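You operate a simulated robot arm through the tools that you are given. There is no shell and no other tool.

Carry out the task below with a simulated robot arm. There is one attempt and no reset: what you move stays moved.

TASK
Change cheese R203 from small mould R320 to the steel hoop and clip it tight.
Fine: use the hoop on the trolley; slacken the cord before lifting the mould off; stand the mould on the trolley's top; the cheese stays where it is; leave the other small mould and the other hoops; the trolley stays braked.

It is judged by the outcome, as a careful person would: the job done as asked, and still so three seconds after it is handed in. It fails if anything else is knocked over, pushed out of place, dropped, spilled or broken.

THE ROBOT
A 6-joint arm with a fingered hand, fixed in place. Base frame: the origin is on the floor under the middle of its stand, x ahead of it, y to its left, z up; the work surface is at about z = 0.55. Lengths are in m, angles in degrees, forces in N, time in s.
With the tool pointing down near the work surface it reaches from about 0.18 to 0.76 m from the base axis. Its first joint turns from -115.0 to 115.0 degrees. Payload 4 kg.
The tool frame sits at the grasp point between the pads (the TCP): z along the fingers, y along the line on which they close. The tips reach 0.026 m beyond it. The gripper opens to 0.164 m; its body begins 0.073 m behind the TCP. The gripper is a hand of 5 fingers: y runs from the thumb to the fingers, the wrist lies at [0, 0, -0.239] in the tool frame, and closing takes about 1.5 s.
Orientation is that of the tool frame in the base frame, as a unit quaternion [x, y, z, w]. With the fingers straight down and closing along the base's y, the tool's x points along the base's -x, its y along +y and its z along -z.

THE INTERFACE
- The arm moves only by the tool servo_tool. Its argument "commands" is a list of rows, each a list of 7 numbers: the shift along the tool's x, y, z in m, then the turn, a rotation vector about the tool's x, y, z in degrees, then the finger opening in m, from 0 to 0.164. In form: [[dx, dy, dz, wx, wy, wz, fingers], ...]. A call has 1 to 20 rows; each row shifts and turns the commanded pose from where the row before left it, along the tool's axes as they then stand. Rows are played at 5 a second. More than 0.05 m and 8.6 degrees between two rows, or a gripper value outside its range, and nothing of the call is played. Where a pose cannot be reached the arm comes as near as it can. A force on the tool above 90 N (or 10 N above the force at the start of the call, whichever is more), or a blocked arm, ends the call early, and 0.2 s more pass. The fingers move at their own pace (about 0.045 m/s each) and stop on an object; they squeeze with about 29 N. The grip force told is the motor's: it shows also when the fingers shut on nothing. Time passes only in rows, and 0.2 s behind the last, so rows that do not move let the fingers close. It gives the time, the measured TCP pose, the force on the tool (base axes), the opening and the grip force at its end, in the units of the frame above (readings bear some noise), with the torque about the TCP (base axes, N m) and any sound that the robot's microphone picked up.
- Cameras (640 x 400 px; columns grow to the right, rows downward): "scene" is fixed at [0.3985, 0.5, 1.2749]; the picture's right is [-1.00, -0.09, 0.00], its down [-0.09, 0.93, -0.35] and it looks along [0.03, -0.35, -0.94] (base axes); focal length 312 px, centre (320, 200). "wrist" rides on the gripper at [0.051, -0.07, -0.094] in the tool frame; the picture's right is [0.81, 0.59, 0.00], its down [-0.43, 0.60, -0.68] and it looks along [-0.40, 0.55, 0.74] (tool axes); focal length 270 px, centre (320, 200). There is no depth. A picture from a camera that has moved, and an enlarged one, comes with that camera's place and axes in the base frame and with its lens.
- capture(camera): a new picture of that camera. It takes no simulated time.
- lift_body(by): slides the trunk up (or, below 0, down) by that many m; the arm rides with it, the base frame stays. It gives what a move gives, with no picture.
- set_grasp(shape): the hand has 5 fingers and takes this shape, open, in about a second: jaw (thumb against the fingers, like two jaws); tri (thumb and two fingers); tip (a fingertip pinch); poke (one finger out to press); point (the index stretched); flat (the hand flat); cup (the hand cupped); fist (a fist). The gripper value then closes the fingers along that shape, each until it touches; the sizes above hold for jaw. It gives what a move gives, with no picture.
- zoom(camera, box): a new picture of the part [left, top, right, bottom] of that camera's present view, enlarged. It takes no simulated time.
- sign_off(): hands the job in; it is judged then, once.

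Places have to be worked out from the pictures, the camera data and where the tool is seen. Open the gripper and draw the arm clear of the work before you hand the job in, unless the task says otherwise.

The tools are called after "Request:" by a JSON object that holds its "op" and its "data". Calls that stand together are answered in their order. servo_tool: Moves the arm, as the interface text tells. Its arguments: {"type":"object","properties":{"commands":{"type":"array","items":{"type":"array","items":{"type":"number"}}}},"required":["commands"]} The other tools are called the same way: lift_body (by) moves the trunk up or down; set_grasp (shape) gives the hand a shape; capture (camera) takes a picture; zoom (camera, box) takes an enlarged picture of a part of a camera's view; sign_off () hands the job in.

At the start:

```text
t: 0.0
tcp_pos: [0.5423, 0.2162, 0.8675]
tcp_rot: [0.0, 1.0, 0.0, 0.0]
wrist_force: [0.2, 0.2, -0.7]
moment: [0.02, 0.04, 0.0]
grip_width: 0.1639
finger_force: 0.1
shape: jaw
trunk travel left (down, up): [-0.65, 0.34]
```

scene: 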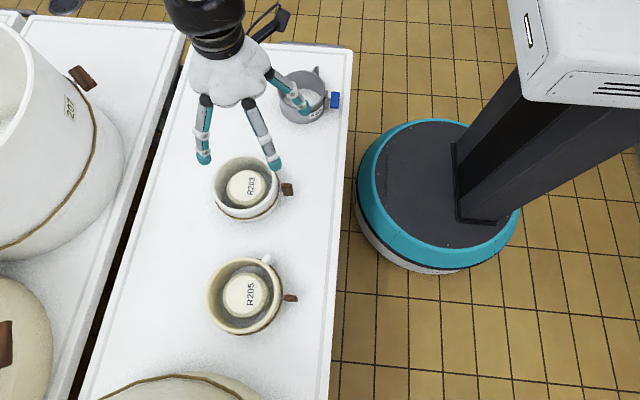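
wrist: 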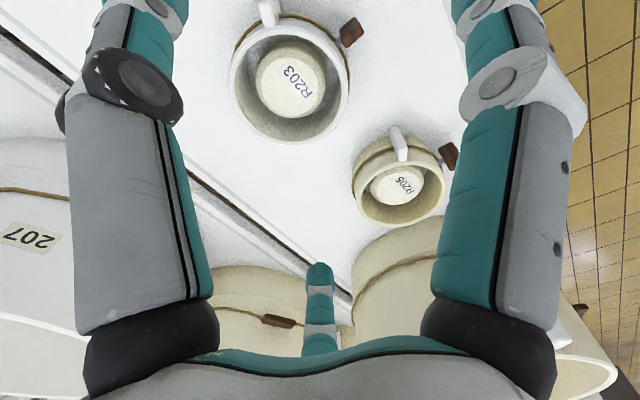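

I see the two small moulds (R203, R205) on the table, and a steel hoop near the hand. I'll enlarge the views before moving.

Request:
{"op": "zoom", "data": {"camera": "scene", "box": [180, 140, 340, 240]}}

Request:
{"op": "zoom", "data": {"camera": "scene", "box": [240, 50, 360, 125]}}

Request:
{"op": "zoom", "data": {"camera": "scene", "box": [180, 240, 340, 340]}}

Request:
{"op": "zoom", "data": {"camera": "wrist", "box": [200, 0, 480, 175]}}

Request:
{"op": "zoom", "data": {"camera": "scene", "box": [0, 0, 200, 125]}}

Request:
{"op": "zoom", "data": {"camera": "scene", "box": [0, 240, 256, 400]}}

```text
4.00 times, centred on (260, 190) of scene
camera zoom: at [0.3985, 0.5, 1.2749], right [-1.0, -0.09, 0.0], down [-0.09, 0.93, -0.35], along [0.03, -0.35, -0.94], focal length 1246 px, centre (560, 240)
```

zoom: 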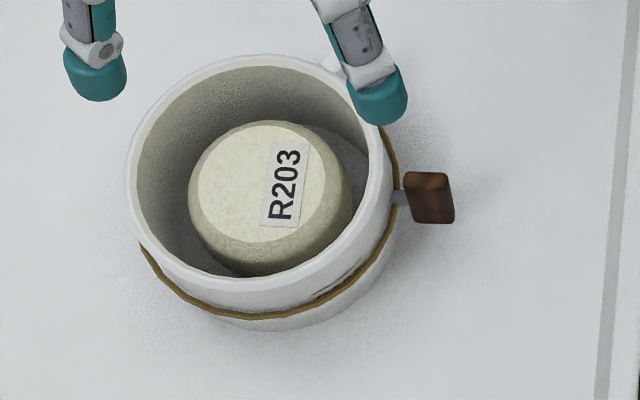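

```text
5.33 times, centred on (300, 88) of scene
camera zoom: at [0.3985, 0.5, 1.2749], right [-1.0, -0.09, 0.0], down [-0.09, 0.93, -0.35], along [0.03, -0.35, -0.94], focal length 1662 px, centre (427, 800)
```

zoom: 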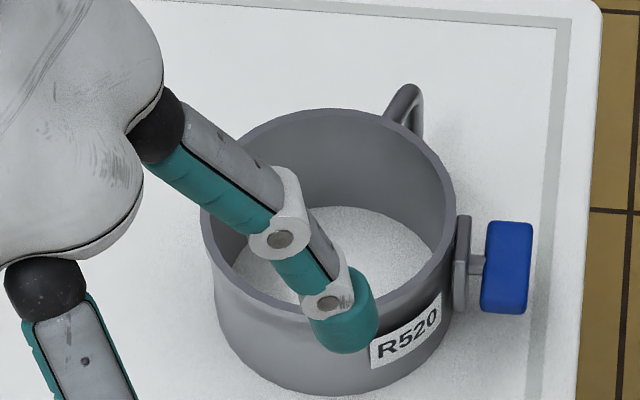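

```text
4.00 times, centred on (260, 290) of scene
camera zoom: at [0.3985, 0.5, 1.2749], right [-1.0, -0.09, 0.0], down [-0.09, 0.93, -0.35], along [0.03, -0.35, -0.94], focal length 1246 px, centre (560, -160)
```

zoom: 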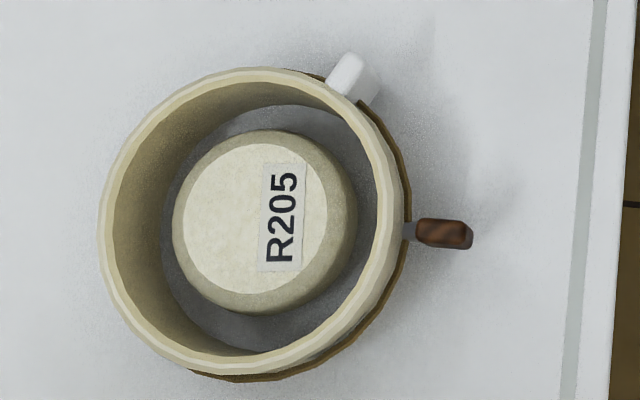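

```text
2.29 times, centred on (340, 88) of wrist
camera zoom: at [0.4902, 0.1471, 0.9614], right [-0.81, 0.59, 0.0], down [0.43, 0.6, 0.68], along [0.4, 0.55, -0.74], focal length 618 px, centre (274, 457)
```

zoom: 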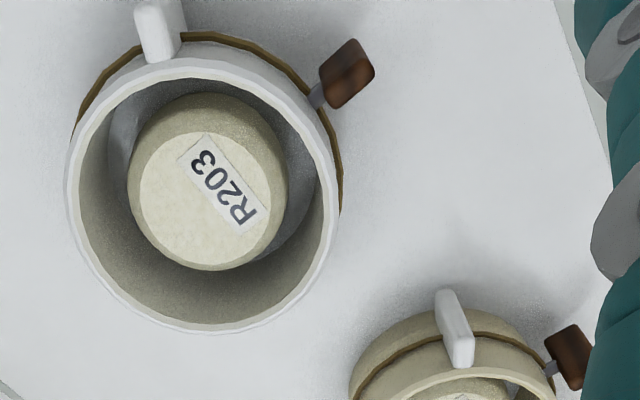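

```text
3.20 times, centred on (100, 62) of scene
camera zoom: at [0.3985, 0.5, 1.2749], right [-1.0, -0.09, 0.0], down [-0.09, 0.93, -0.35], along [0.03, -0.35, -0.94], focal length 997 px, centre (1024, 640)
```

zoom: 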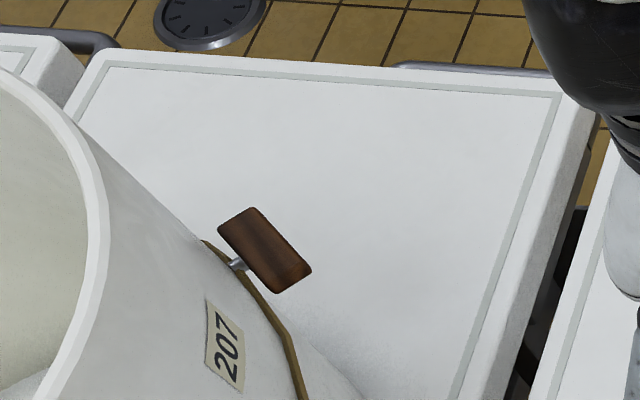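

```text
2.50 times, centred on (128, 320) of scene
camera zoom: at [0.3985, 0.5, 1.2749], right [-1.0, -0.09, 0.0], down [-0.09, 0.93, -0.35], along [0.03, -0.35, -0.94], focal length 779 px, centre (800, -100)
```

zoom: 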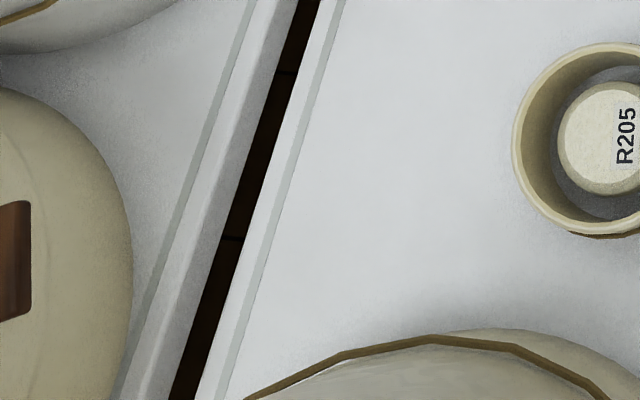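

The scene shows the white mould with cheese R203 around (0.58, 0.24), with a brown toggle on its cord on the robot's side. The steel hoop R520 is at about (0.50, -0.06), with a blue clip and a handle. I'll move the wrist camera back and to the right to look at the toggle more closely.

Request:
{"op": "servo_tool", "data": {"commands": [[0.03, -0.02, 0.02, 0, 0, 0, 0.164], [0.03, -0.02, 0.02, 0, 0, 0, 0.164], [0.03, -0.02, 0.02, 0, 0, 0, 0.164], [0.03, -0.02, 0.02, 0, 0, 0, 0.164]]}}

Request:
{"op": "capture", "data": {"camera": "wrist"}}

Request:
{"op": "capture", "data": {"camera": "scene"}}

```text
t: 1.0
tcp_pos: [0.4217, 0.136, 0.788]
tcp_rot: [0.0, 1.0, 0.0, 0.0]
wrist_force: [-0.4, -0.3, -0.6]
moment: [0.01, -0.02, 0.01]
grip_width: 0.164
finger_force: 0.1
shape: jaw
trunk travel left (down, up): [-0.65, 0.34]
```

```text
taken
camera wrist: at [0.3694, 0.0659, 0.8812], right [-0.81, 0.59, 0.0], down [0.43, 0.59, 0.68], along [0.4, 0.55, -0.74], focal length 270 px, centre (320, 200)
```

wrist: 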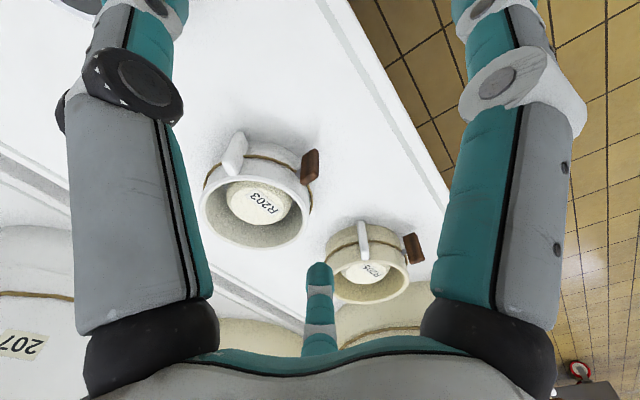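

```text
taken
```

scene: 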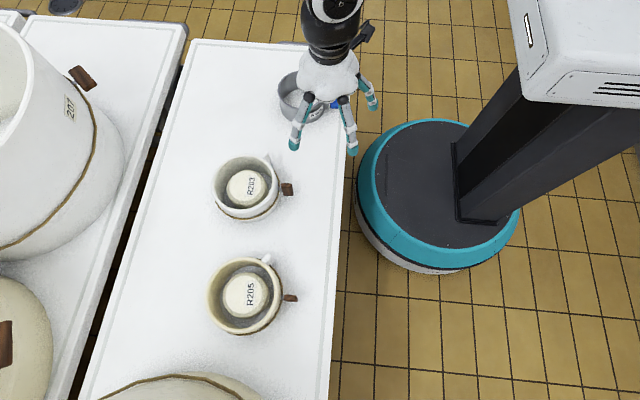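

The moulds are now clear in the wrist view. I'll enlarge the details, since zooming takes no time.

Request:
{"op": "zoom", "data": {"camera": "wrist", "box": [190, 120, 350, 260]}}

Request:
{"op": "zoom", "data": {"camera": "wrist", "box": [315, 205, 435, 310]}}

Request:
{"op": "zoom", "data": {"camera": "scene", "box": [200, 140, 310, 230]}}

Request:
{"op": "zoom", "data": {"camera": "scene", "box": [260, 50, 360, 130]}}

Request:
{"op": "zoom", "data": {"camera": "scene", "box": [280, 50, 390, 160]}}

```text
2.86 times, centred on (270, 190) of wrist
camera zoom: at [0.3694, 0.0659, 0.8812], right [-0.81, 0.59, 0.0], down [0.43, 0.59, 0.68], along [0.4, 0.55, -0.74], focal length 772 px, centre (463, 229)
```

zoom: 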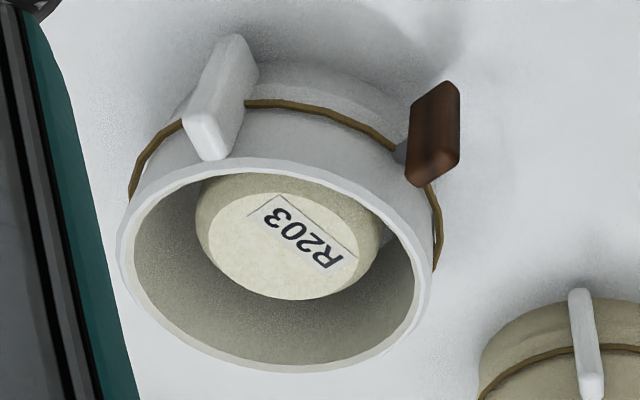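

```text
3.81 times, centred on (375, 258) of wrist
camera zoom: at [0.3694, 0.0659, 0.8812], right [-0.81, 0.59, 0.0], down [0.43, 0.59, 0.68], along [0.4, 0.55, -0.74], focal length 1030 px, centre (110, -19)
```

zoom: 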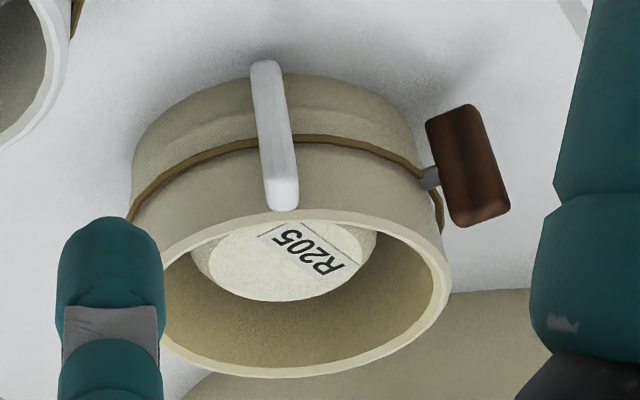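

```text
4.44 times, centred on (255, 185) of scene
camera zoom: at [0.3985, 0.5, 1.2749], right [-1.0, -0.09, 0.0], down [-0.09, 0.93, -0.35], along [0.03, -0.35, -0.94], focal length 1385 px, centre (609, 267)
```

zoom: 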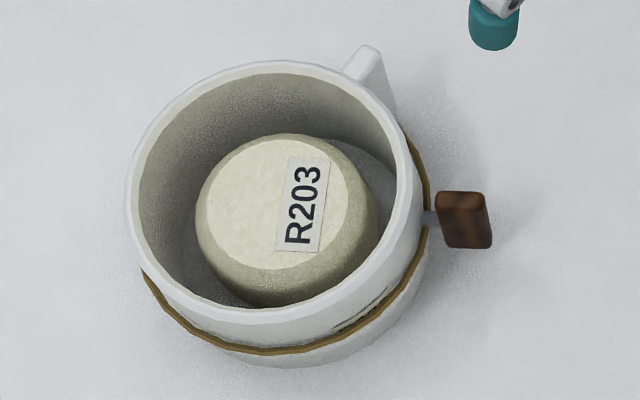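

```text
5.00 times, centred on (310, 90) of scene
camera zoom: at [0.3985, 0.5, 1.2749], right [-1.0, -0.09, 0.0], down [-0.09, 0.93, -0.35], along [0.03, -0.35, -0.94], focal length 1558 px, centre (370, 750)
```

zoom: 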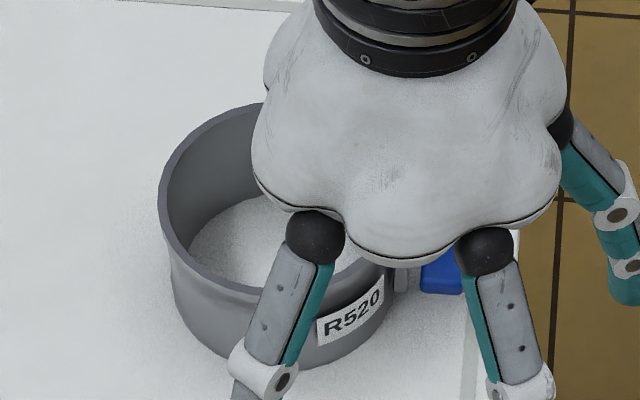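

```text
3.64 times, centred on (335, 105) of scene
camera zoom: at [0.3985, 0.5, 1.2749], right [-1.0, -0.09, 0.0], down [-0.09, 0.93, -0.35], along [0.03, -0.35, -0.94], focal length 1133 px, centre (266, 546)
```

zoom: 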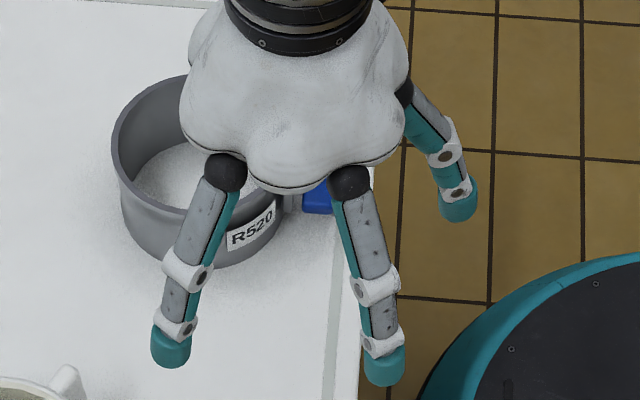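

Triangulating from the two views, the mould's rim centre is about (0.598, 0.227, 0.617) and the toggle about (0.50, 0.224, 0.592). I'll zoom in further on the toggle, handle and clip.

Request:
{"op": "zoom", "data": {"camera": "wrist", "box": [275, 130, 331, 165]}}

Request:
{"op": "zoom", "data": {"camera": "scene", "box": [262, 170, 310, 200]}}

Request:
{"op": "zoom", "data": {"camera": "wrist", "box": [205, 120, 285, 170]}}

Request:
{"op": "zoom", "data": {"camera": "scene", "box": [240, 140, 288, 170]}}

Request:
{"op": "zoom", "data": {"camera": "wrist", "box": [390, 220, 438, 250]}}

Request:
{"op": "zoom", "data": {"camera": "scene", "box": [262, 280, 310, 310]}}

```text
11.43 times, centred on (303, 148) of wrist
camera zoom: at [0.3694, 0.0659, 0.8812], right [-0.81, 0.59, 0.0], down [0.43, 0.59, 0.68], along [0.4, 0.55, -0.74], focal length 3089 px, centre (514, 800)
```

zoom: 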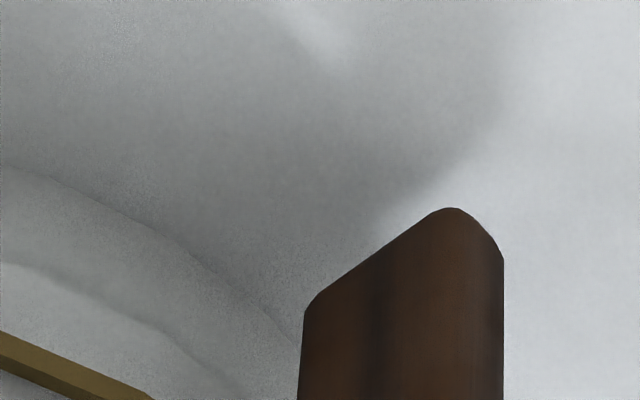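

```text
13.33 times, centred on (286, 185) of scene
camera zoom: at [0.3985, 0.5, 1.2749], right [-1.0, -0.09, 0.0], down [-0.09, 0.93, -0.35], along [0.03, -0.35, -0.94], focal length 4154 px, centre (773, 400)
```

zoom: 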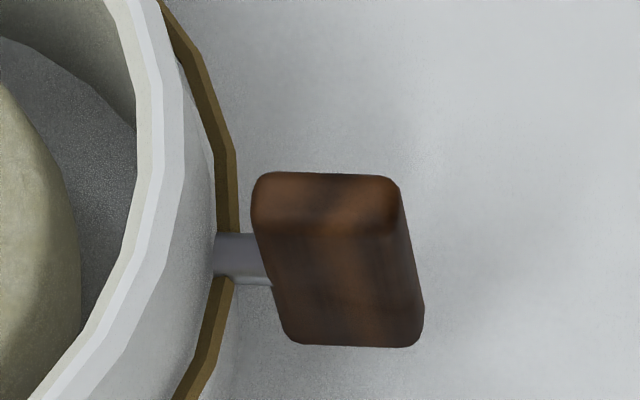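

```text
8.00 times, centred on (245, 145) of wrist
camera zoom: at [0.3694, 0.0659, 0.8812], right [-0.81, 0.59, 0.0], down [0.43, 0.59, 0.68], along [0.4, 0.55, -0.74], focal length 2162 px, centre (920, 640)
```

zoom: 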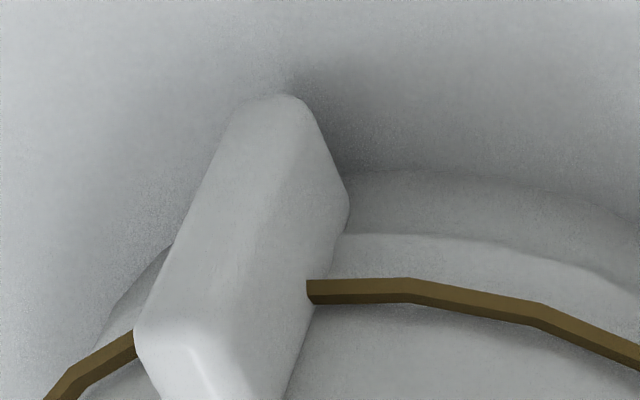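

```text
13.33 times, centred on (264, 155) of scene
camera zoom: at [0.3985, 0.5, 1.2749], right [-1.0, -0.09, 0.0], down [-0.09, 0.93, -0.35], along [0.03, -0.35, -0.94], focal length 4154 px, centre (1067, 800)
```

zoom: 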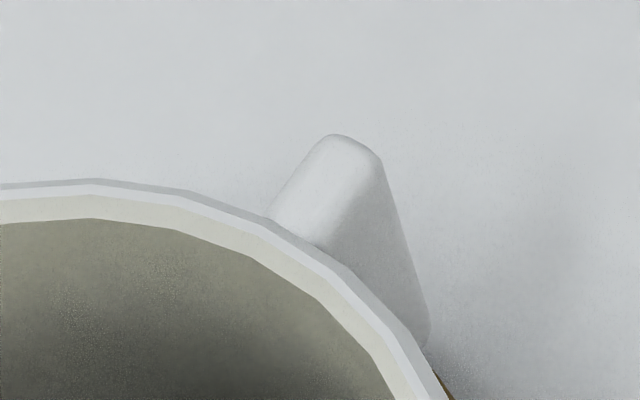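

```text
13.33 times, centred on (414, 235) of wrist
camera zoom: at [0.3694, 0.0659, 0.8812], right [-0.81, 0.59, 0.0], down [0.43, 0.59, 0.68], along [0.4, 0.55, -0.74], focal length 3604 px, centre (-933, -267)
```

zoom: 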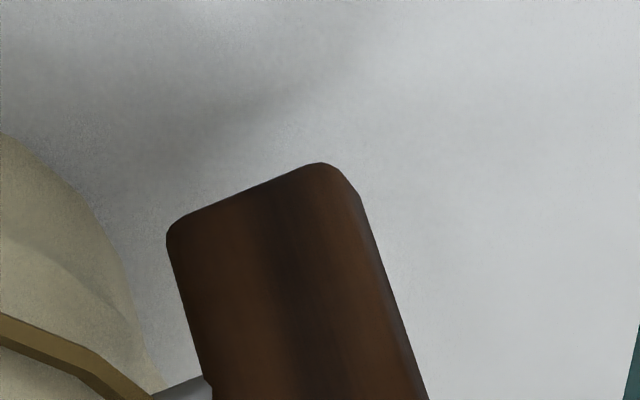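

```text
13.33 times, centred on (286, 295) of scene
camera zoom: at [0.3985, 0.5, 1.2749], right [-1.0, -0.09, 0.0], down [-0.09, 0.93, -0.35], along [0.03, -0.35, -0.94], focal length 4154 px, centre (773, -1067)
```

zoom: 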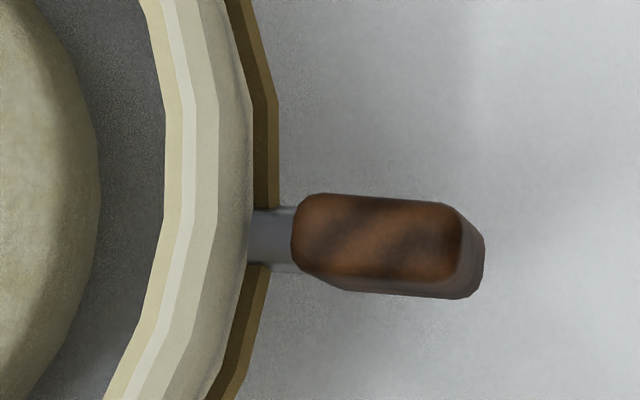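

Both brown toggles stand upright, while the hoop's blue clip looks level, which is probably its open state. I'll move the wrist camera over to the hoop to check the clip and handle.

Request:
{"op": "servo_tool", "data": {"commands": [[0.0133, -0.0417, 0.007, 0, 0, 0, 0.164], [0.0133, -0.0417, 0.007, 0, 0, 0, 0.164], [0.0133, -0.0417, 0.007, 0, 0, 0, 0.164], [0.0133, -0.0417, 0.007, 0, 0, 0, 0.164], [0.0133, -0.0417, 0.007, 0, 0, 0, 0.164], [0.0133, -0.0417, 0.007, 0, 0, 0, 0.164], [0.0133, -0.0417, 0.007, 0, 0, 0, 0.164]]}}

Request:
{"op": "capture", "data": {"camera": "wrist"}}

Request:
{"op": "capture", "data": {"camera": "scene"}}

```text
t: 2.6
tcp_pos: [0.3306, -0.1562, 0.7392]
tcp_rot: [-0.001, 1.0, 0.0, 0.0]
wrist_force: [-1.0, 0.2, -0.6]
moment: [0.06, 0.01, 0.01]
grip_width: 0.1639
finger_force: 0.0
shape: jaw
trunk travel left (down, up): [-0.65, 0.34]
```

```text
taken
camera wrist: at [0.2776, -0.2251, 0.8327], right [-0.81, 0.59, 0.0], down [0.43, 0.6, 0.68], along [0.4, 0.55, -0.74], focal length 270 px, centre (320, 200)
```

wrist: 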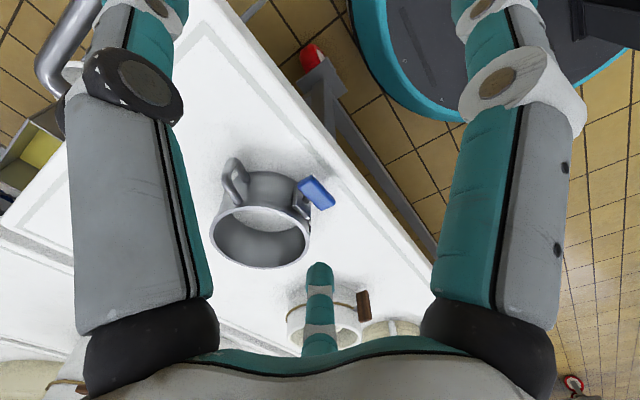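

```text
taken
```

scene: 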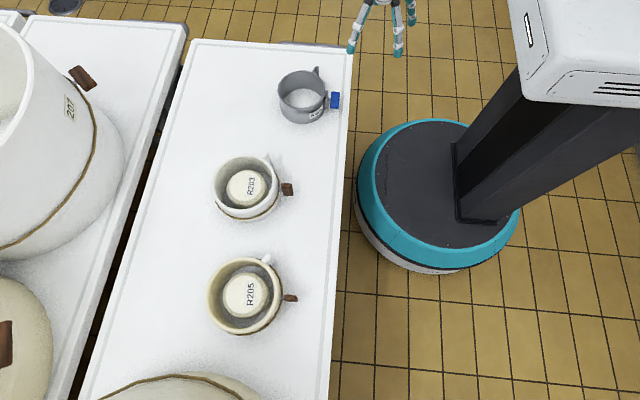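

The clear view shows the hoop with its loop handle and blue clip, and a red brake lever at the trolley's near edge that I need to keep away from. I'll enlarge the hoop in both views.

Request:
{"op": "zoom", "data": {"camera": "wrist", "box": [200, 145, 344, 275]}}

Request:
{"op": "zoom", "data": {"camera": "wrist", "box": [280, 165, 344, 225]}}

Request:
{"op": "zoom", "data": {"camera": "scene", "box": [265, 55, 355, 135]}}

Request:
{"op": "zoom", "data": {"camera": "scene", "box": [310, 80, 350, 115]}}

Request:
{"op": "zoom", "data": {"camera": "wrist", "box": [270, 20, 390, 120]}}

Request:
{"op": "zoom", "data": {"camera": "wrist", "box": [280, 270, 400, 360]}}

```text
3.08 times, centred on (272, 210) of wrist
camera zoom: at [0.2776, -0.2251, 0.8327], right [-0.81, 0.59, 0.0], down [0.43, 0.6, 0.68], along [0.4, 0.55, -0.74], focal length 832 px, centre (468, 169)
```

zoom: 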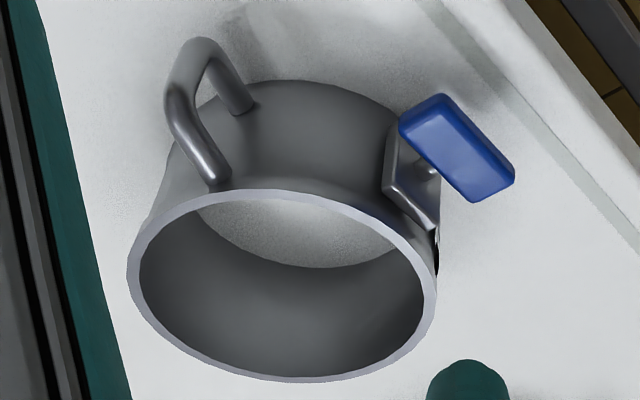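

```text
6.67 times, centred on (312, 195) of wrist
camera zoom: at [0.2776, -0.2251, 0.8327], right [-0.81, 0.59, 0.0], down [0.43, 0.6, 0.68], along [0.4, 0.55, -0.74], focal length 1802 px, centre (373, 233)
```

zoom: 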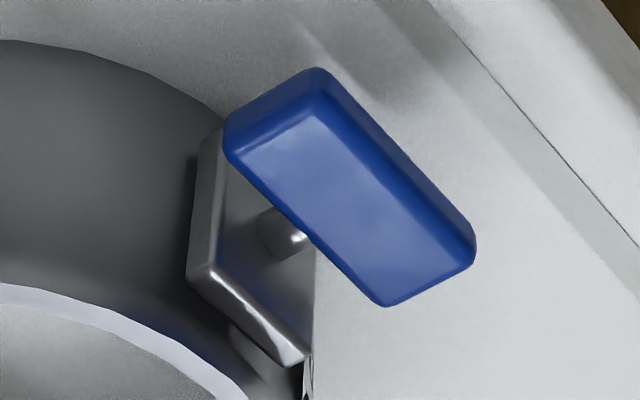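

```text
5.00 times, centred on (310, 95) of scene
camera zoom: at [0.3985, 0.5, 1.2749], right [-1.0, -0.09, 0.0], down [-0.09, 0.93, -0.35], along [0.03, -0.35, -0.94], focal length 1558 px, centre (370, 725)
```

zoom: 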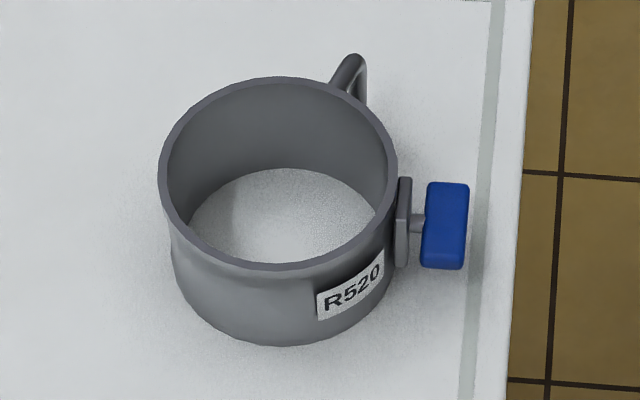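

```text
11.43 times, centred on (330, 98) of scene
camera zoom: at [0.3985, 0.5, 1.2749], right [-1.0, -0.09, 0.0], down [-0.09, 0.93, -0.35], along [0.03, -0.35, -0.94], focal length 3561 px, centre (206, 1371)
```

zoom: 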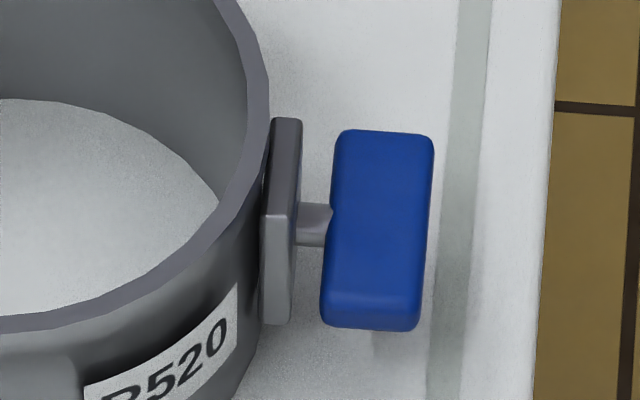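

```text
4.00 times, centred on (330, 70) of wrist
camera zoom: at [0.2776, -0.2251, 0.8327], right [-0.81, 0.59, 0.0], down [0.43, 0.6, 0.68], along [0.4, 0.55, -0.74], focal length 1081 px, centre (280, 720)
```

zoom: 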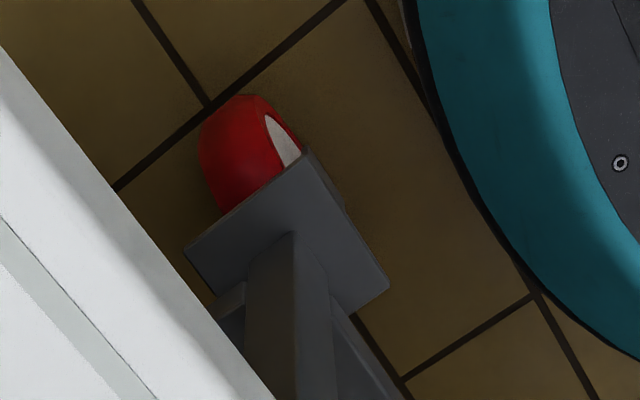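

```text
4.44 times, centred on (340, 315) of wrist
camera zoom: at [0.2776, -0.2251, 0.8327], right [-0.81, 0.59, 0.0], down [0.43, 0.6, 0.68], along [0.4, 0.55, -0.74], focal length 1201 px, centre (231, -311)
```

zoom: 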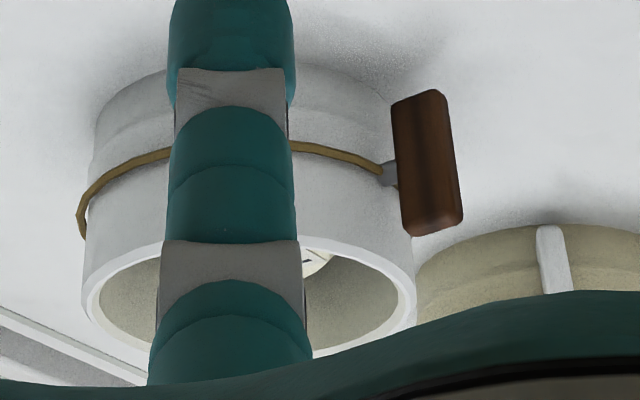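

The blue clip is a wing on a radial pin, lying level. The cord's toggle is the same kind of wing but stands upright, so both probably turn about their radial pins. I'll move near R203 with the hand in view and see how the hand closes.

Request:
{"op": "servo_tool", "data": {"commands": [[-0.011, 0.044, -0.0075, 0, 0, 0, 0.164], [-0.011, 0.044, -0.0075, 0, 0, 0, 0.164], [-0.011, 0.044, -0.0075, 0, 0, 0, 0.164], [-0.011, 0.044, -0.0075, 0, 0, 0, 0.164], [-0.011, 0.044, -0.0075, 0, 0, 0, 0.164], [-0.011, 0.044, -0.0075, 0, 0, 0, 0.164], [-0.011, 0.044, -0.0075, 0, 0, 0, 0.164], [-0.011, 0.044, -0.0075, 0, 0, 0, 0.164]]}}

Request:
{"op": "set_grasp", "data": {"shape": "tip"}}

Request:
{"op": "capture", "data": {"camera": "wrist"}}

Request:
{"op": "capture", "data": {"camera": "scene"}}

```text
t: 4.4
tcp_pos: [0.4175, 0.1969, 0.7994]
tcp_rot: [0.001, 1.0, -0.002, -0.002]
wrist_force: [0.6, 0.7, 0.6]
moment: [-0.01, 0.03, 0.0]
grip_width: 0.1637
finger_force: 0.1
shape: jaw
trunk travel left (down, up): [-0.65, 0.34]
```

```text
t: 5.3
tcp_pos: [0.4159, 0.1965, 0.7987]
tcp_rot: [0.0, 1.0, 0.0, 0.001]
wrist_force: [0.0, 0.3, 0.7]
moment: [-0.02, 0.0, -0.02]
grip_width: 0.1641
finger_force: 0.0
shape: tip
trunk travel left (down, up): [-0.65, 0.34]
```

```text
taken
camera wrist: at [0.3661, 0.1275, 0.8931], right [-0.81, 0.59, 0.0], down [0.43, 0.6, 0.68], along [0.4, 0.55, -0.74], focal length 270 px, centre (320, 200)
```

wrist: 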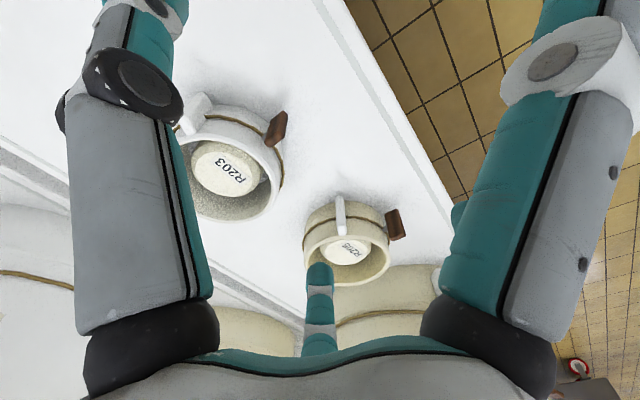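

```text
taken
```

scene: 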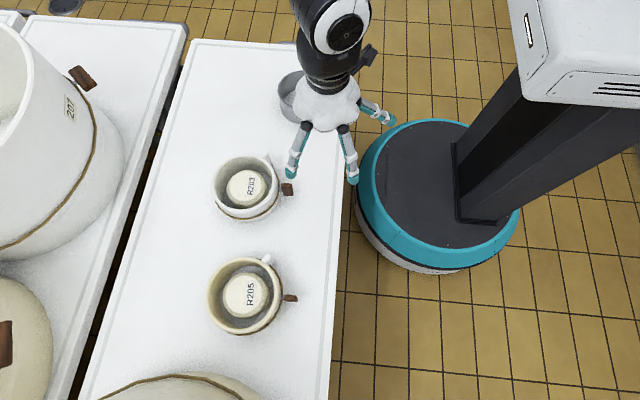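

In "tip" the side fingers splay away. I'll close the hand here in the air to see where the pads meet.

Request:
{"op": "servo_tool", "data": {"commands": [[0, 0, 0, 0, 0, 0, 0.0], [0, 0, 0, 0, 0, 0, 0.0], [0, 0, 0, 0, 0, 0, 0.0], [0, 0, 0, 0, 0, 0, 0.0], [0, 0, 0, 0, 0, 0, 0.0], [0, 0, 0, 0, 0, 0, 0.0], [0, 0, 0, 0, 0, 0, 0.0], [0, 0, 0, 0, 0, 0, 0.0], [0, 0, 0, 0, 0, 0, 0.0], [0, 0, 0, 0, 0, 0, 0.0], [0, 0, 0, 0, 0, 0, 0.0]]}}

Request:
{"op": "capture", "data": {"camera": "wrist"}}

Request:
{"op": "zoom", "data": {"camera": "scene", "box": [250, 60, 410, 200]}}

```text
t: 7.7
tcp_pos: [0.4185, 0.1976, 0.8006]
tcp_rot: [0.0, 1.0, -0.001, 0.0]
wrist_force: [0.3, 1.0, 0.3]
moment: [-0.01, 0.0, -0.02]
grip_width: 0.0
finger_force: 28.8
shape: tip
trunk travel left (down, up): [-0.65, 0.34]
```

```text
taken
camera wrist: at [0.3661, 0.1277, 0.8932], right [-0.81, 0.59, 0.0], down [0.43, 0.6, 0.68], along [0.4, 0.55, -0.74], focal length 270 px, centre (320, 200)
```

wrist: 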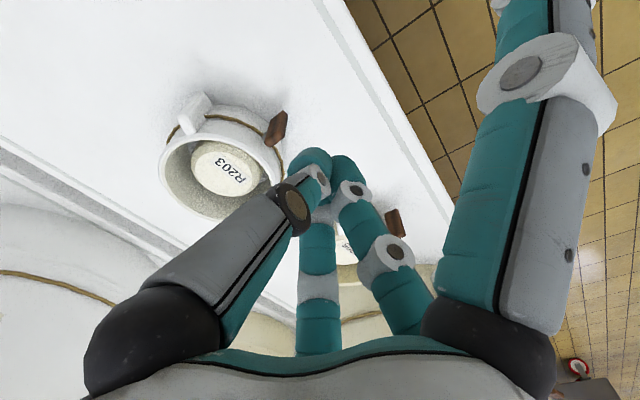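

```text
2.86 times, centred on (330, 130) of scene
camera zoom: at [0.3985, 0.5, 1.2749], right [-1.0, -0.09, 0.0], down [-0.09, 0.93, -0.35], along [0.03, -0.35, -0.94], focal length 890 px, centre (291, 400)
```

zoom: 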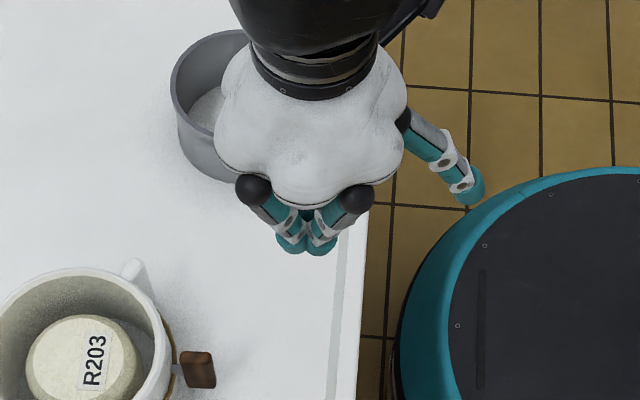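

In "tip" the thumb meets two fingers while the other two stay splayed and could hit the mould. I'll check "tri" to see what its spare fingers do.

Request:
{"op": "set_grasp", "data": {"shape": "tri"}}

Request:
{"op": "capture", "data": {"camera": "wrist"}}

Request:
{"op": "zoom", "data": {"camera": "scene", "box": [250, 60, 410, 200]}}

```text
t: 8.6
tcp_pos: [0.4179, 0.1967, 0.7999]
tcp_rot: [0.0, 1.0, -0.001, 0.0]
wrist_force: [0.7, -0.7, -1.0]
moment: [0.01, -0.01, -0.04]
grip_width: 0.1642
finger_force: 0.0
shape: tri
trunk travel left (down, up): [-0.65, 0.34]
```

```text
taken
camera wrist: at [0.3661, 0.1277, 0.8932], right [-0.81, 0.59, 0.0], down [0.43, 0.6, 0.68], along [0.4, 0.55, -0.74], focal length 270 px, centre (320, 200)
```

wrist: 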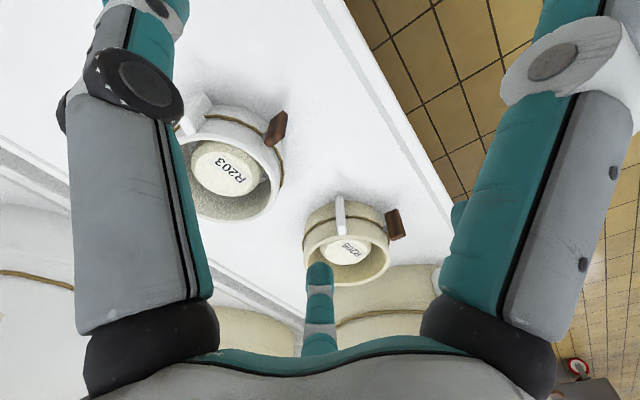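

```text
2.86 times, centred on (330, 130) of scene
camera zoom: at [0.3985, 0.5, 1.2749], right [-1.0, -0.09, 0.0], down [-0.09, 0.93, -0.35], along [0.03, -0.35, -0.94], focal length 890 px, centre (291, 400)
```

zoom: 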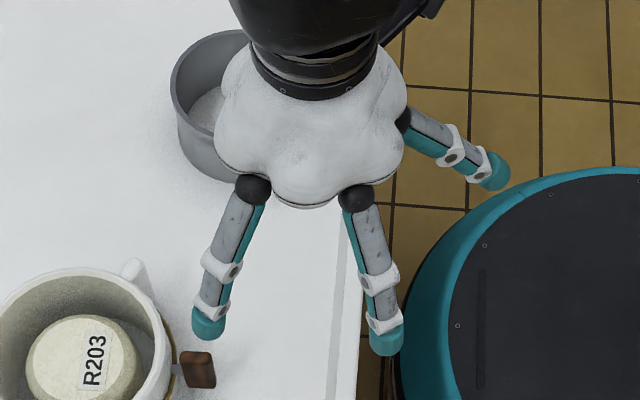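

"tri" splays the spare fingers the same way. I'll check how "jaw" looks when closed.

Request:
{"op": "set_grasp", "data": {"shape": "jaw"}}

Request:
{"op": "servo_tool", "data": {"commands": [[0, 0, 0, 0, 0, 0, 0.0], [0, 0, 0, 0, 0, 0, 0.0], [0, 0, 0, 0, 0, 0, 0.0], [0, 0, 0, 0, 0, 0, 0.0], [0, 0, 0, 0, 0, 0, 0.0], [0, 0, 0, 0, 0, 0, 0.0], [0, 0, 0, 0, 0, 0, 0.0], [0, 0, 0, 0, 0, 0, 0.0], [0, 0, 0, 0, 0, 0, 0.0], [0, 0, 0, 0, 0, 0, 0.0], [0, 0, 0, 0, 0, 0, 0.0]]}}

Request:
{"op": "capture", "data": {"camera": "wrist"}}

Request:
{"op": "zoom", "data": {"camera": "scene", "box": [250, 60, 410, 200]}}

```text
t: 9.5
tcp_pos: [0.4195, 0.1961, 0.7991]
tcp_rot: [-0.001, 1.0, 0.0, 0.0]
wrist_force: [-0.2, -0.2, 0.2]
moment: [0.01, -0.01, 0.0]
grip_width: 0.1641
finger_force: 0.0
shape: jaw
trunk travel left (down, up): [-0.65, 0.34]
```

```text
t: 11.9
tcp_pos: [0.4176, 0.1964, 0.8]
tcp_rot: [0.0, 1.0, 0.0, 0.0]
wrist_force: [0.1, -0.1, -1.2]
moment: [-0.01, 0.02, -0.01]
grip_width: 0.0
finger_force: 28.7
shape: jaw
trunk travel left (down, up): [-0.65, 0.34]
```

```text
taken
camera wrist: at [0.3661, 0.1277, 0.8932], right [-0.81, 0.59, 0.0], down [0.43, 0.6, 0.68], along [0.4, 0.55, -0.74], focal length 270 px, centre (320, 200)
```

wrist: 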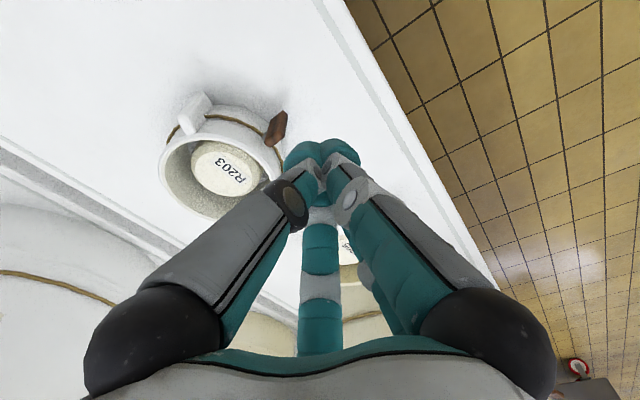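

```text
2.86 times, centred on (330, 130) of scene
camera zoom: at [0.3985, 0.5, 1.2749], right [-1.0, -0.09, 0.0], down [-0.09, 0.93, -0.35], along [0.03, -0.35, -0.94], focal length 890 px, centre (291, 400)
```

zoom: 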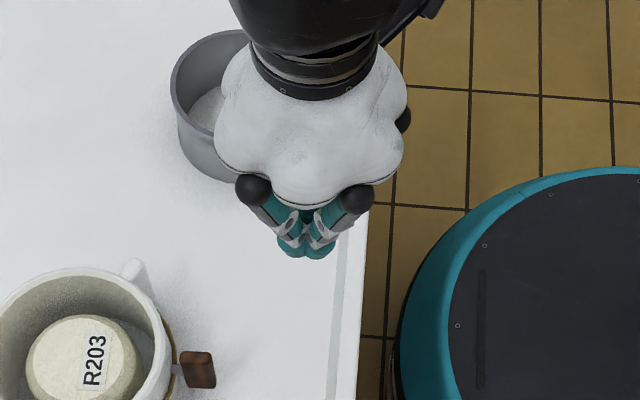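

When closed, all five jaw fingers cluster together, so "tip" is the cleaner pinch for the thin toggle. I'll zoom on the toggle from both cameras to fix its corners before approaching.

Request:
{"op": "zoom", "data": {"camera": "wrist", "box": [245, 100, 309, 140]}}

Request:
{"op": "zoom", "data": {"camera": "wrist", "box": [245, 120, 309, 160]}}

Request:
{"op": "zoom", "data": {"camera": "wrist", "box": [150, 80, 310, 230]}}

```text
10.00 times, centred on (277, 120) of wrist
camera zoom: at [0.3661, 0.1277, 0.8932], right [-0.81, 0.59, 0.0], down [0.43, 0.6, 0.68], along [0.4, 0.55, -0.74], focal length 2703 px, centre (750, 1000)
```

zoom: 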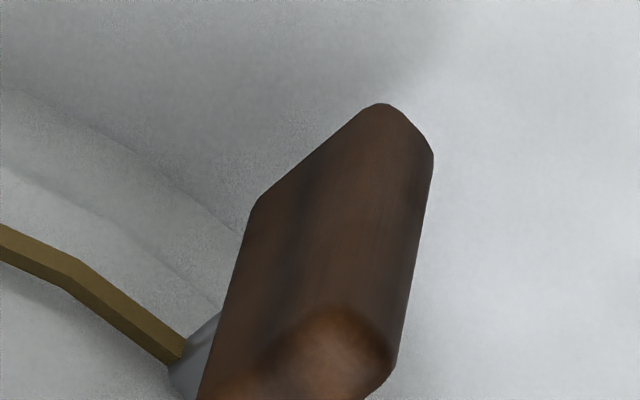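

```text
10.00 times, centred on (277, 140) of wrist
camera zoom: at [0.3661, 0.1277, 0.8932], right [-0.81, 0.59, 0.0], down [0.43, 0.6, 0.68], along [0.4, 0.55, -0.74], focal length 2703 px, centre (750, 800)
```

zoom: 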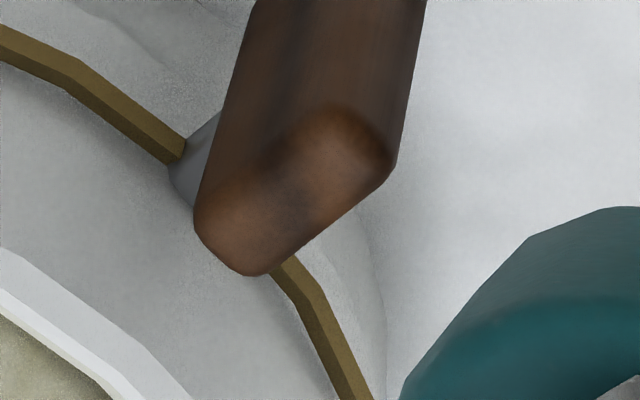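

```text
2.67 times, centred on (230, 155) of wrist
camera zoom: at [0.3661, 0.1277, 0.8932], right [-0.81, 0.59, 0.0], down [0.43, 0.6, 0.68], along [0.4, 0.55, -0.74], focal length 721 px, centre (560, 320)
```

zoom: 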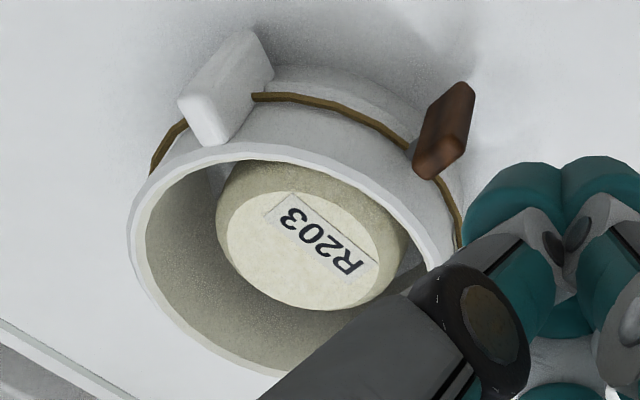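

The toggle's top centre is at about (0.501, 0.225, 0.618). It is about 0.012 thick along y, its pin is at about z = 0.592, and the cheese top is about 0.603. I'll go to "tip" above it and lean the hand about 19° so the spare fingers clear both table and mould.

Request:
{"op": "set_grasp", "data": {"shape": "tip"}}

Request:
{"op": "servo_tool", "data": {"commands": [[-0.0228, 0.0095, 0.03, 0, 0, 0, 0.032], [-0.0228, 0.0095, 0.03, 0, 0, 0, 0.032], [-0.0228, 0.0095, 0.03, 0, 0, 0, 0.032], [0, 0, 0, 0, -6.333, 0, 0.032], [0, 0, 0, 0, -6.333, 0, 0.032], [0, 0, 0, 0, -6.334, 0, 0.032], [0, 0, 0, 0, 0, 0, 0.032], [0, 0, 0, 0, 0, 0, 0.032]]}}

Request:
{"op": "capture", "data": {"camera": "wrist"}}

Request:
{"op": "zoom", "data": {"camera": "scene", "box": [200, 80, 360, 220]}}

```text
t: 12.8
tcp_pos: [0.4181, 0.1963, 0.8003]
tcp_rot: [0.0, 1.0, -0.001, 0.0]
wrist_force: [-0.5, -0.1, -0.1]
moment: [0.02, 0.02, -0.01]
grip_width: 0.1639
finger_force: 0.0
shape: tip
trunk travel left (down, up): [-0.65, 0.34]
```

```text
t: 14.6
tcp_pos: [0.4851, 0.2197, 0.708]
tcp_rot: [0.002, 0.992, -0.014, 0.124]
wrist_force: [0.0, -0.3, 0.4]
moment: [-0.01, -0.02, 0.0]
grip_width: 0.0324
finger_force: 0.0
shape: tip
out of reach, approached as far as the arm can: row 6
trunk travel left (down, up): [-0.65, 0.34]
```

```text
taken
camera wrist: at [0.4118, 0.1527, 0.7887], right [-0.78, 0.59, -0.21], down [0.26, 0.61, 0.75], along [0.57, 0.53, -0.63], focal length 270 px, centre (320, 200)
```

wrist: 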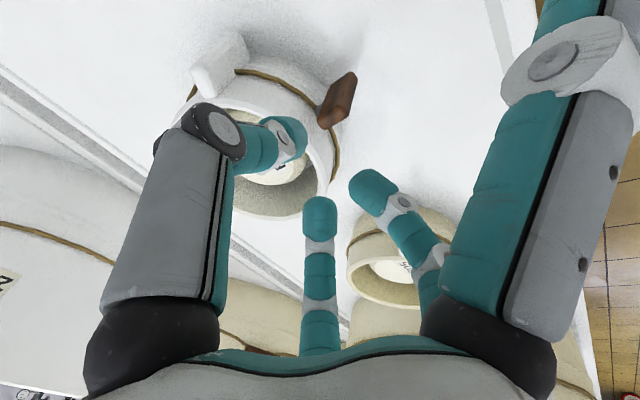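

```text
2.86 times, centred on (280, 150) of scene
camera zoom: at [0.3985, 0.5, 1.2749], right [-1.0, -0.09, 0.0], down [-0.09, 0.93, -0.35], along [0.03, -0.35, -0.94], focal length 890 px, centre (434, 343)
```

zoom: 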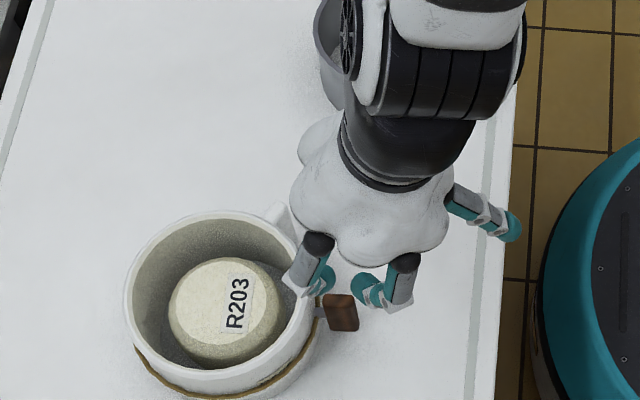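

The arm stopped at about 14° of tilt because row 6 was out of reach. I'll try a different trunk height, raising it 0.15 m, to see whether the tilt range improves while staying high.

Request:
{"op": "lift_body", "data": {"by": 0.15}}

Request:
{"op": "servo_tool", "data": {"commands": [[0, 0, 0, 0, -3, 0, 0.032], [0, 0, 0, 0, -3, 0, 0.032]]}}

Request:
{"op": "capture", "data": {"camera": "scene"}}

```text
t: 16.4
tcp_pos: [0.4844, 0.219, 0.858]
tcp_rot: [0.001, 0.992, -0.013, 0.123]
wrist_force: [-0.1, 0.9, 0.5]
moment: [0.0, -0.04, -0.02]
grip_width: 0.0321
finger_force: 0.1
shape: tip
trunk travel left (down, up): [-0.8, 0.19]
```

```text
t: 16.9
tcp_pos: [0.4849, 0.2167, 0.8582]
tcp_rot: [0.002, 0.987, -0.019, 0.158]
wrist_force: [0.0, 0.3, 0.2]
moment: [0.0, -0.01, 0.01]
grip_width: 0.0323
finger_force: 0.1
shape: tip
trunk travel left (down, up): [-0.8, 0.19]
```

```text
taken
```

scene: 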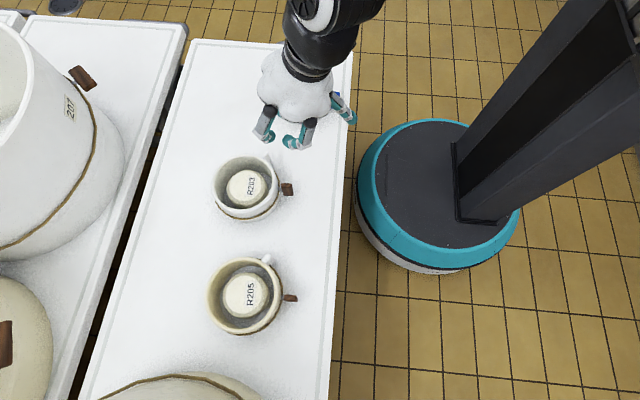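

Raising the trunk helped: the tilt is now about 18°, with a small side lean and y drift. I'll correct those at this height and check that it's exactly reachable.

Request:
{"op": "servo_tool", "data": {"commands": [[0, 0.004, 0, -1.1, -0.5, 0.1, 0.032], [0, 0.004, 0, -1.1, -0.5, 0.1, 0.032], [0, 0, 0, 0, 0, 0, 0.032]]}}

```text
t: 17.8
tcp_pos: [0.486, 0.2286, 0.8586]
tcp_rot: [-0.001, 0.983, 0.006, 0.184]
wrist_force: [0.4, 0.2, 0.5]
moment: [-0.02, 0.0, 0.0]
grip_width: 0.0323
finger_force: 0.1
shape: tip
trunk travel left (down, up): [-0.8, 0.19]
```

After settling, the tilt is 21° and y is 0.2286, so the raised trunk gives enough range. I'll trim to 19° and come down to about z = 0.70.

Request:
{"op": "servo_tool", "data": {"commands": [[0, -0.0036, 0, 0.66, 2.2, -0.23, 0.032], [0.01286, 0, 0.03735, 0, 0, 0, 0.032], [0.01286, 0, 0.03735, 0, 0, 0, 0.032], [0.01286, 0, 0.03735, 0, 0, 0, 0.032], [0.01286, 0, 0.03735, 0, 0, 0, 0.032], [0, 0, 0, 0, 0, 0, 0.032], [0, 0, 0, 0, 0, 0, 0.032]]}}

Request:
{"op": "capture", "data": {"camera": "wrist"}}

Request:
{"op": "zoom", "data": {"camera": "scene", "box": [230, 110, 330, 210]}}

```text
t: 19.4
tcp_pos: [0.4846, 0.2237, 0.6994]
tcp_rot: [-0.002, 0.986, -0.001, 0.166]
wrist_force: [-0.7, -0.1, -0.4]
moment: [0.01, -0.04, -0.03]
grip_width: 0.0322
finger_force: 0.0
shape: tip
trunk travel left (down, up): [-0.8, 0.19]
```

```text
taken
camera wrist: at [0.4057, 0.1546, 0.7724], right [-0.77, 0.59, -0.26], down [0.19, 0.6, 0.78], along [0.61, 0.55, -0.57], focal length 270 px, centre (320, 200)
```

wrist: 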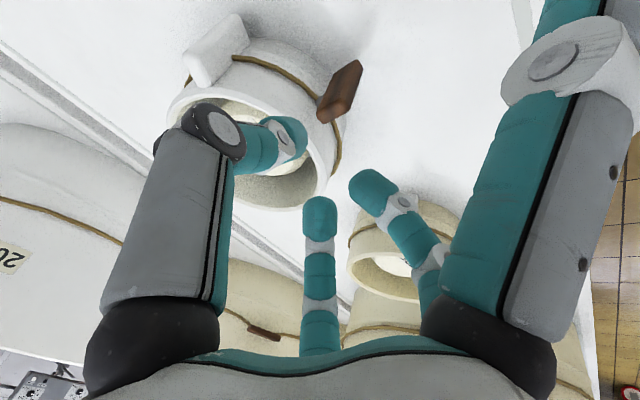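

```text
4.00 times, centred on (280, 160) of scene
camera zoom: at [0.3985, 0.5, 1.2749], right [-1.0, -0.09, 0.0], down [-0.09, 0.93, -0.35], along [0.03, -0.35, -0.94], focal length 1246 px, centre (480, 360)
```

zoom: 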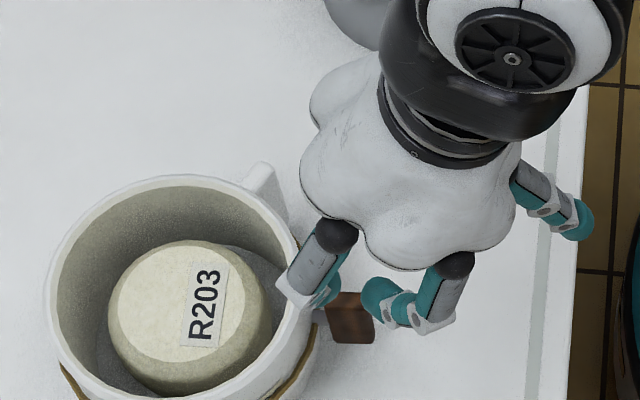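

At z = 0.70 with 19° tilt everything is reachable and aligned with the toggle. I'll descend to z ≈ 0.64, with the tips just at toggle-top height, and check alignment.

Request:
{"op": "servo_tool", "data": {"commands": [[0.0094, 0.0006, 0.0274, 0, 0, 0, 0.032], [0.0094, 0.0006, 0.0274, 0, 0, 0, 0.032], [0, 0, 0, 0, 0, 0, 0.032], [0, 0, 0, 0, 0, 0, 0.032]]}}

Request:
{"op": "capture", "data": {"camera": "wrist"}}

Request:
{"op": "zoom", "data": {"camera": "scene", "box": [240, 130, 320, 210]}}

```text
t: 20.4
tcp_pos: [0.4855, 0.2244, 0.6427]
tcp_rot: [-0.001, 0.986, -0.001, 0.165]
wrist_force: [-0.5, -0.4, 0.0]
moment: [-0.01, 0.0, 0.01]
grip_width: 0.0325
finger_force: 0.0
shape: tip
trunk travel left (down, up): [-0.8, 0.19]
```

```text
taken
camera wrist: at [0.4063, 0.1555, 0.7139], right [-0.77, 0.58, -0.26], down [0.19, 0.6, 0.78], along [0.61, 0.55, -0.57], focal length 270 px, centre (320, 200)
```

wrist: 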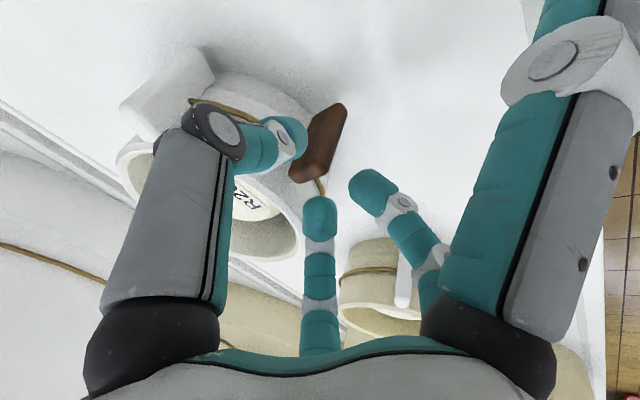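

```text
5.00 times, centred on (280, 170) of scene
camera zoom: at [0.3985, 0.5, 1.2749], right [-1.0, -0.09, 0.0], down [-0.09, 0.93, -0.35], along [0.03, -0.35, -0.94], focal length 1558 px, centre (520, 350)
```

zoom: 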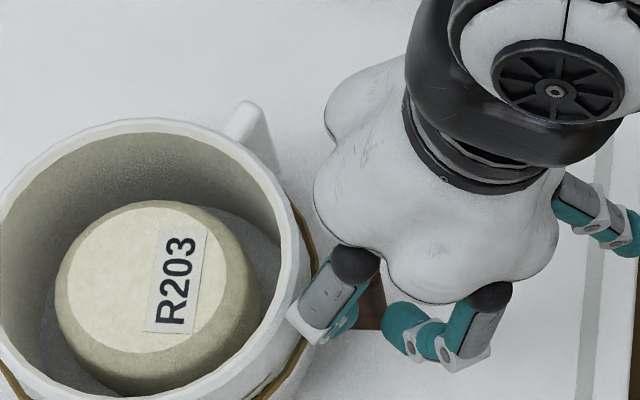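

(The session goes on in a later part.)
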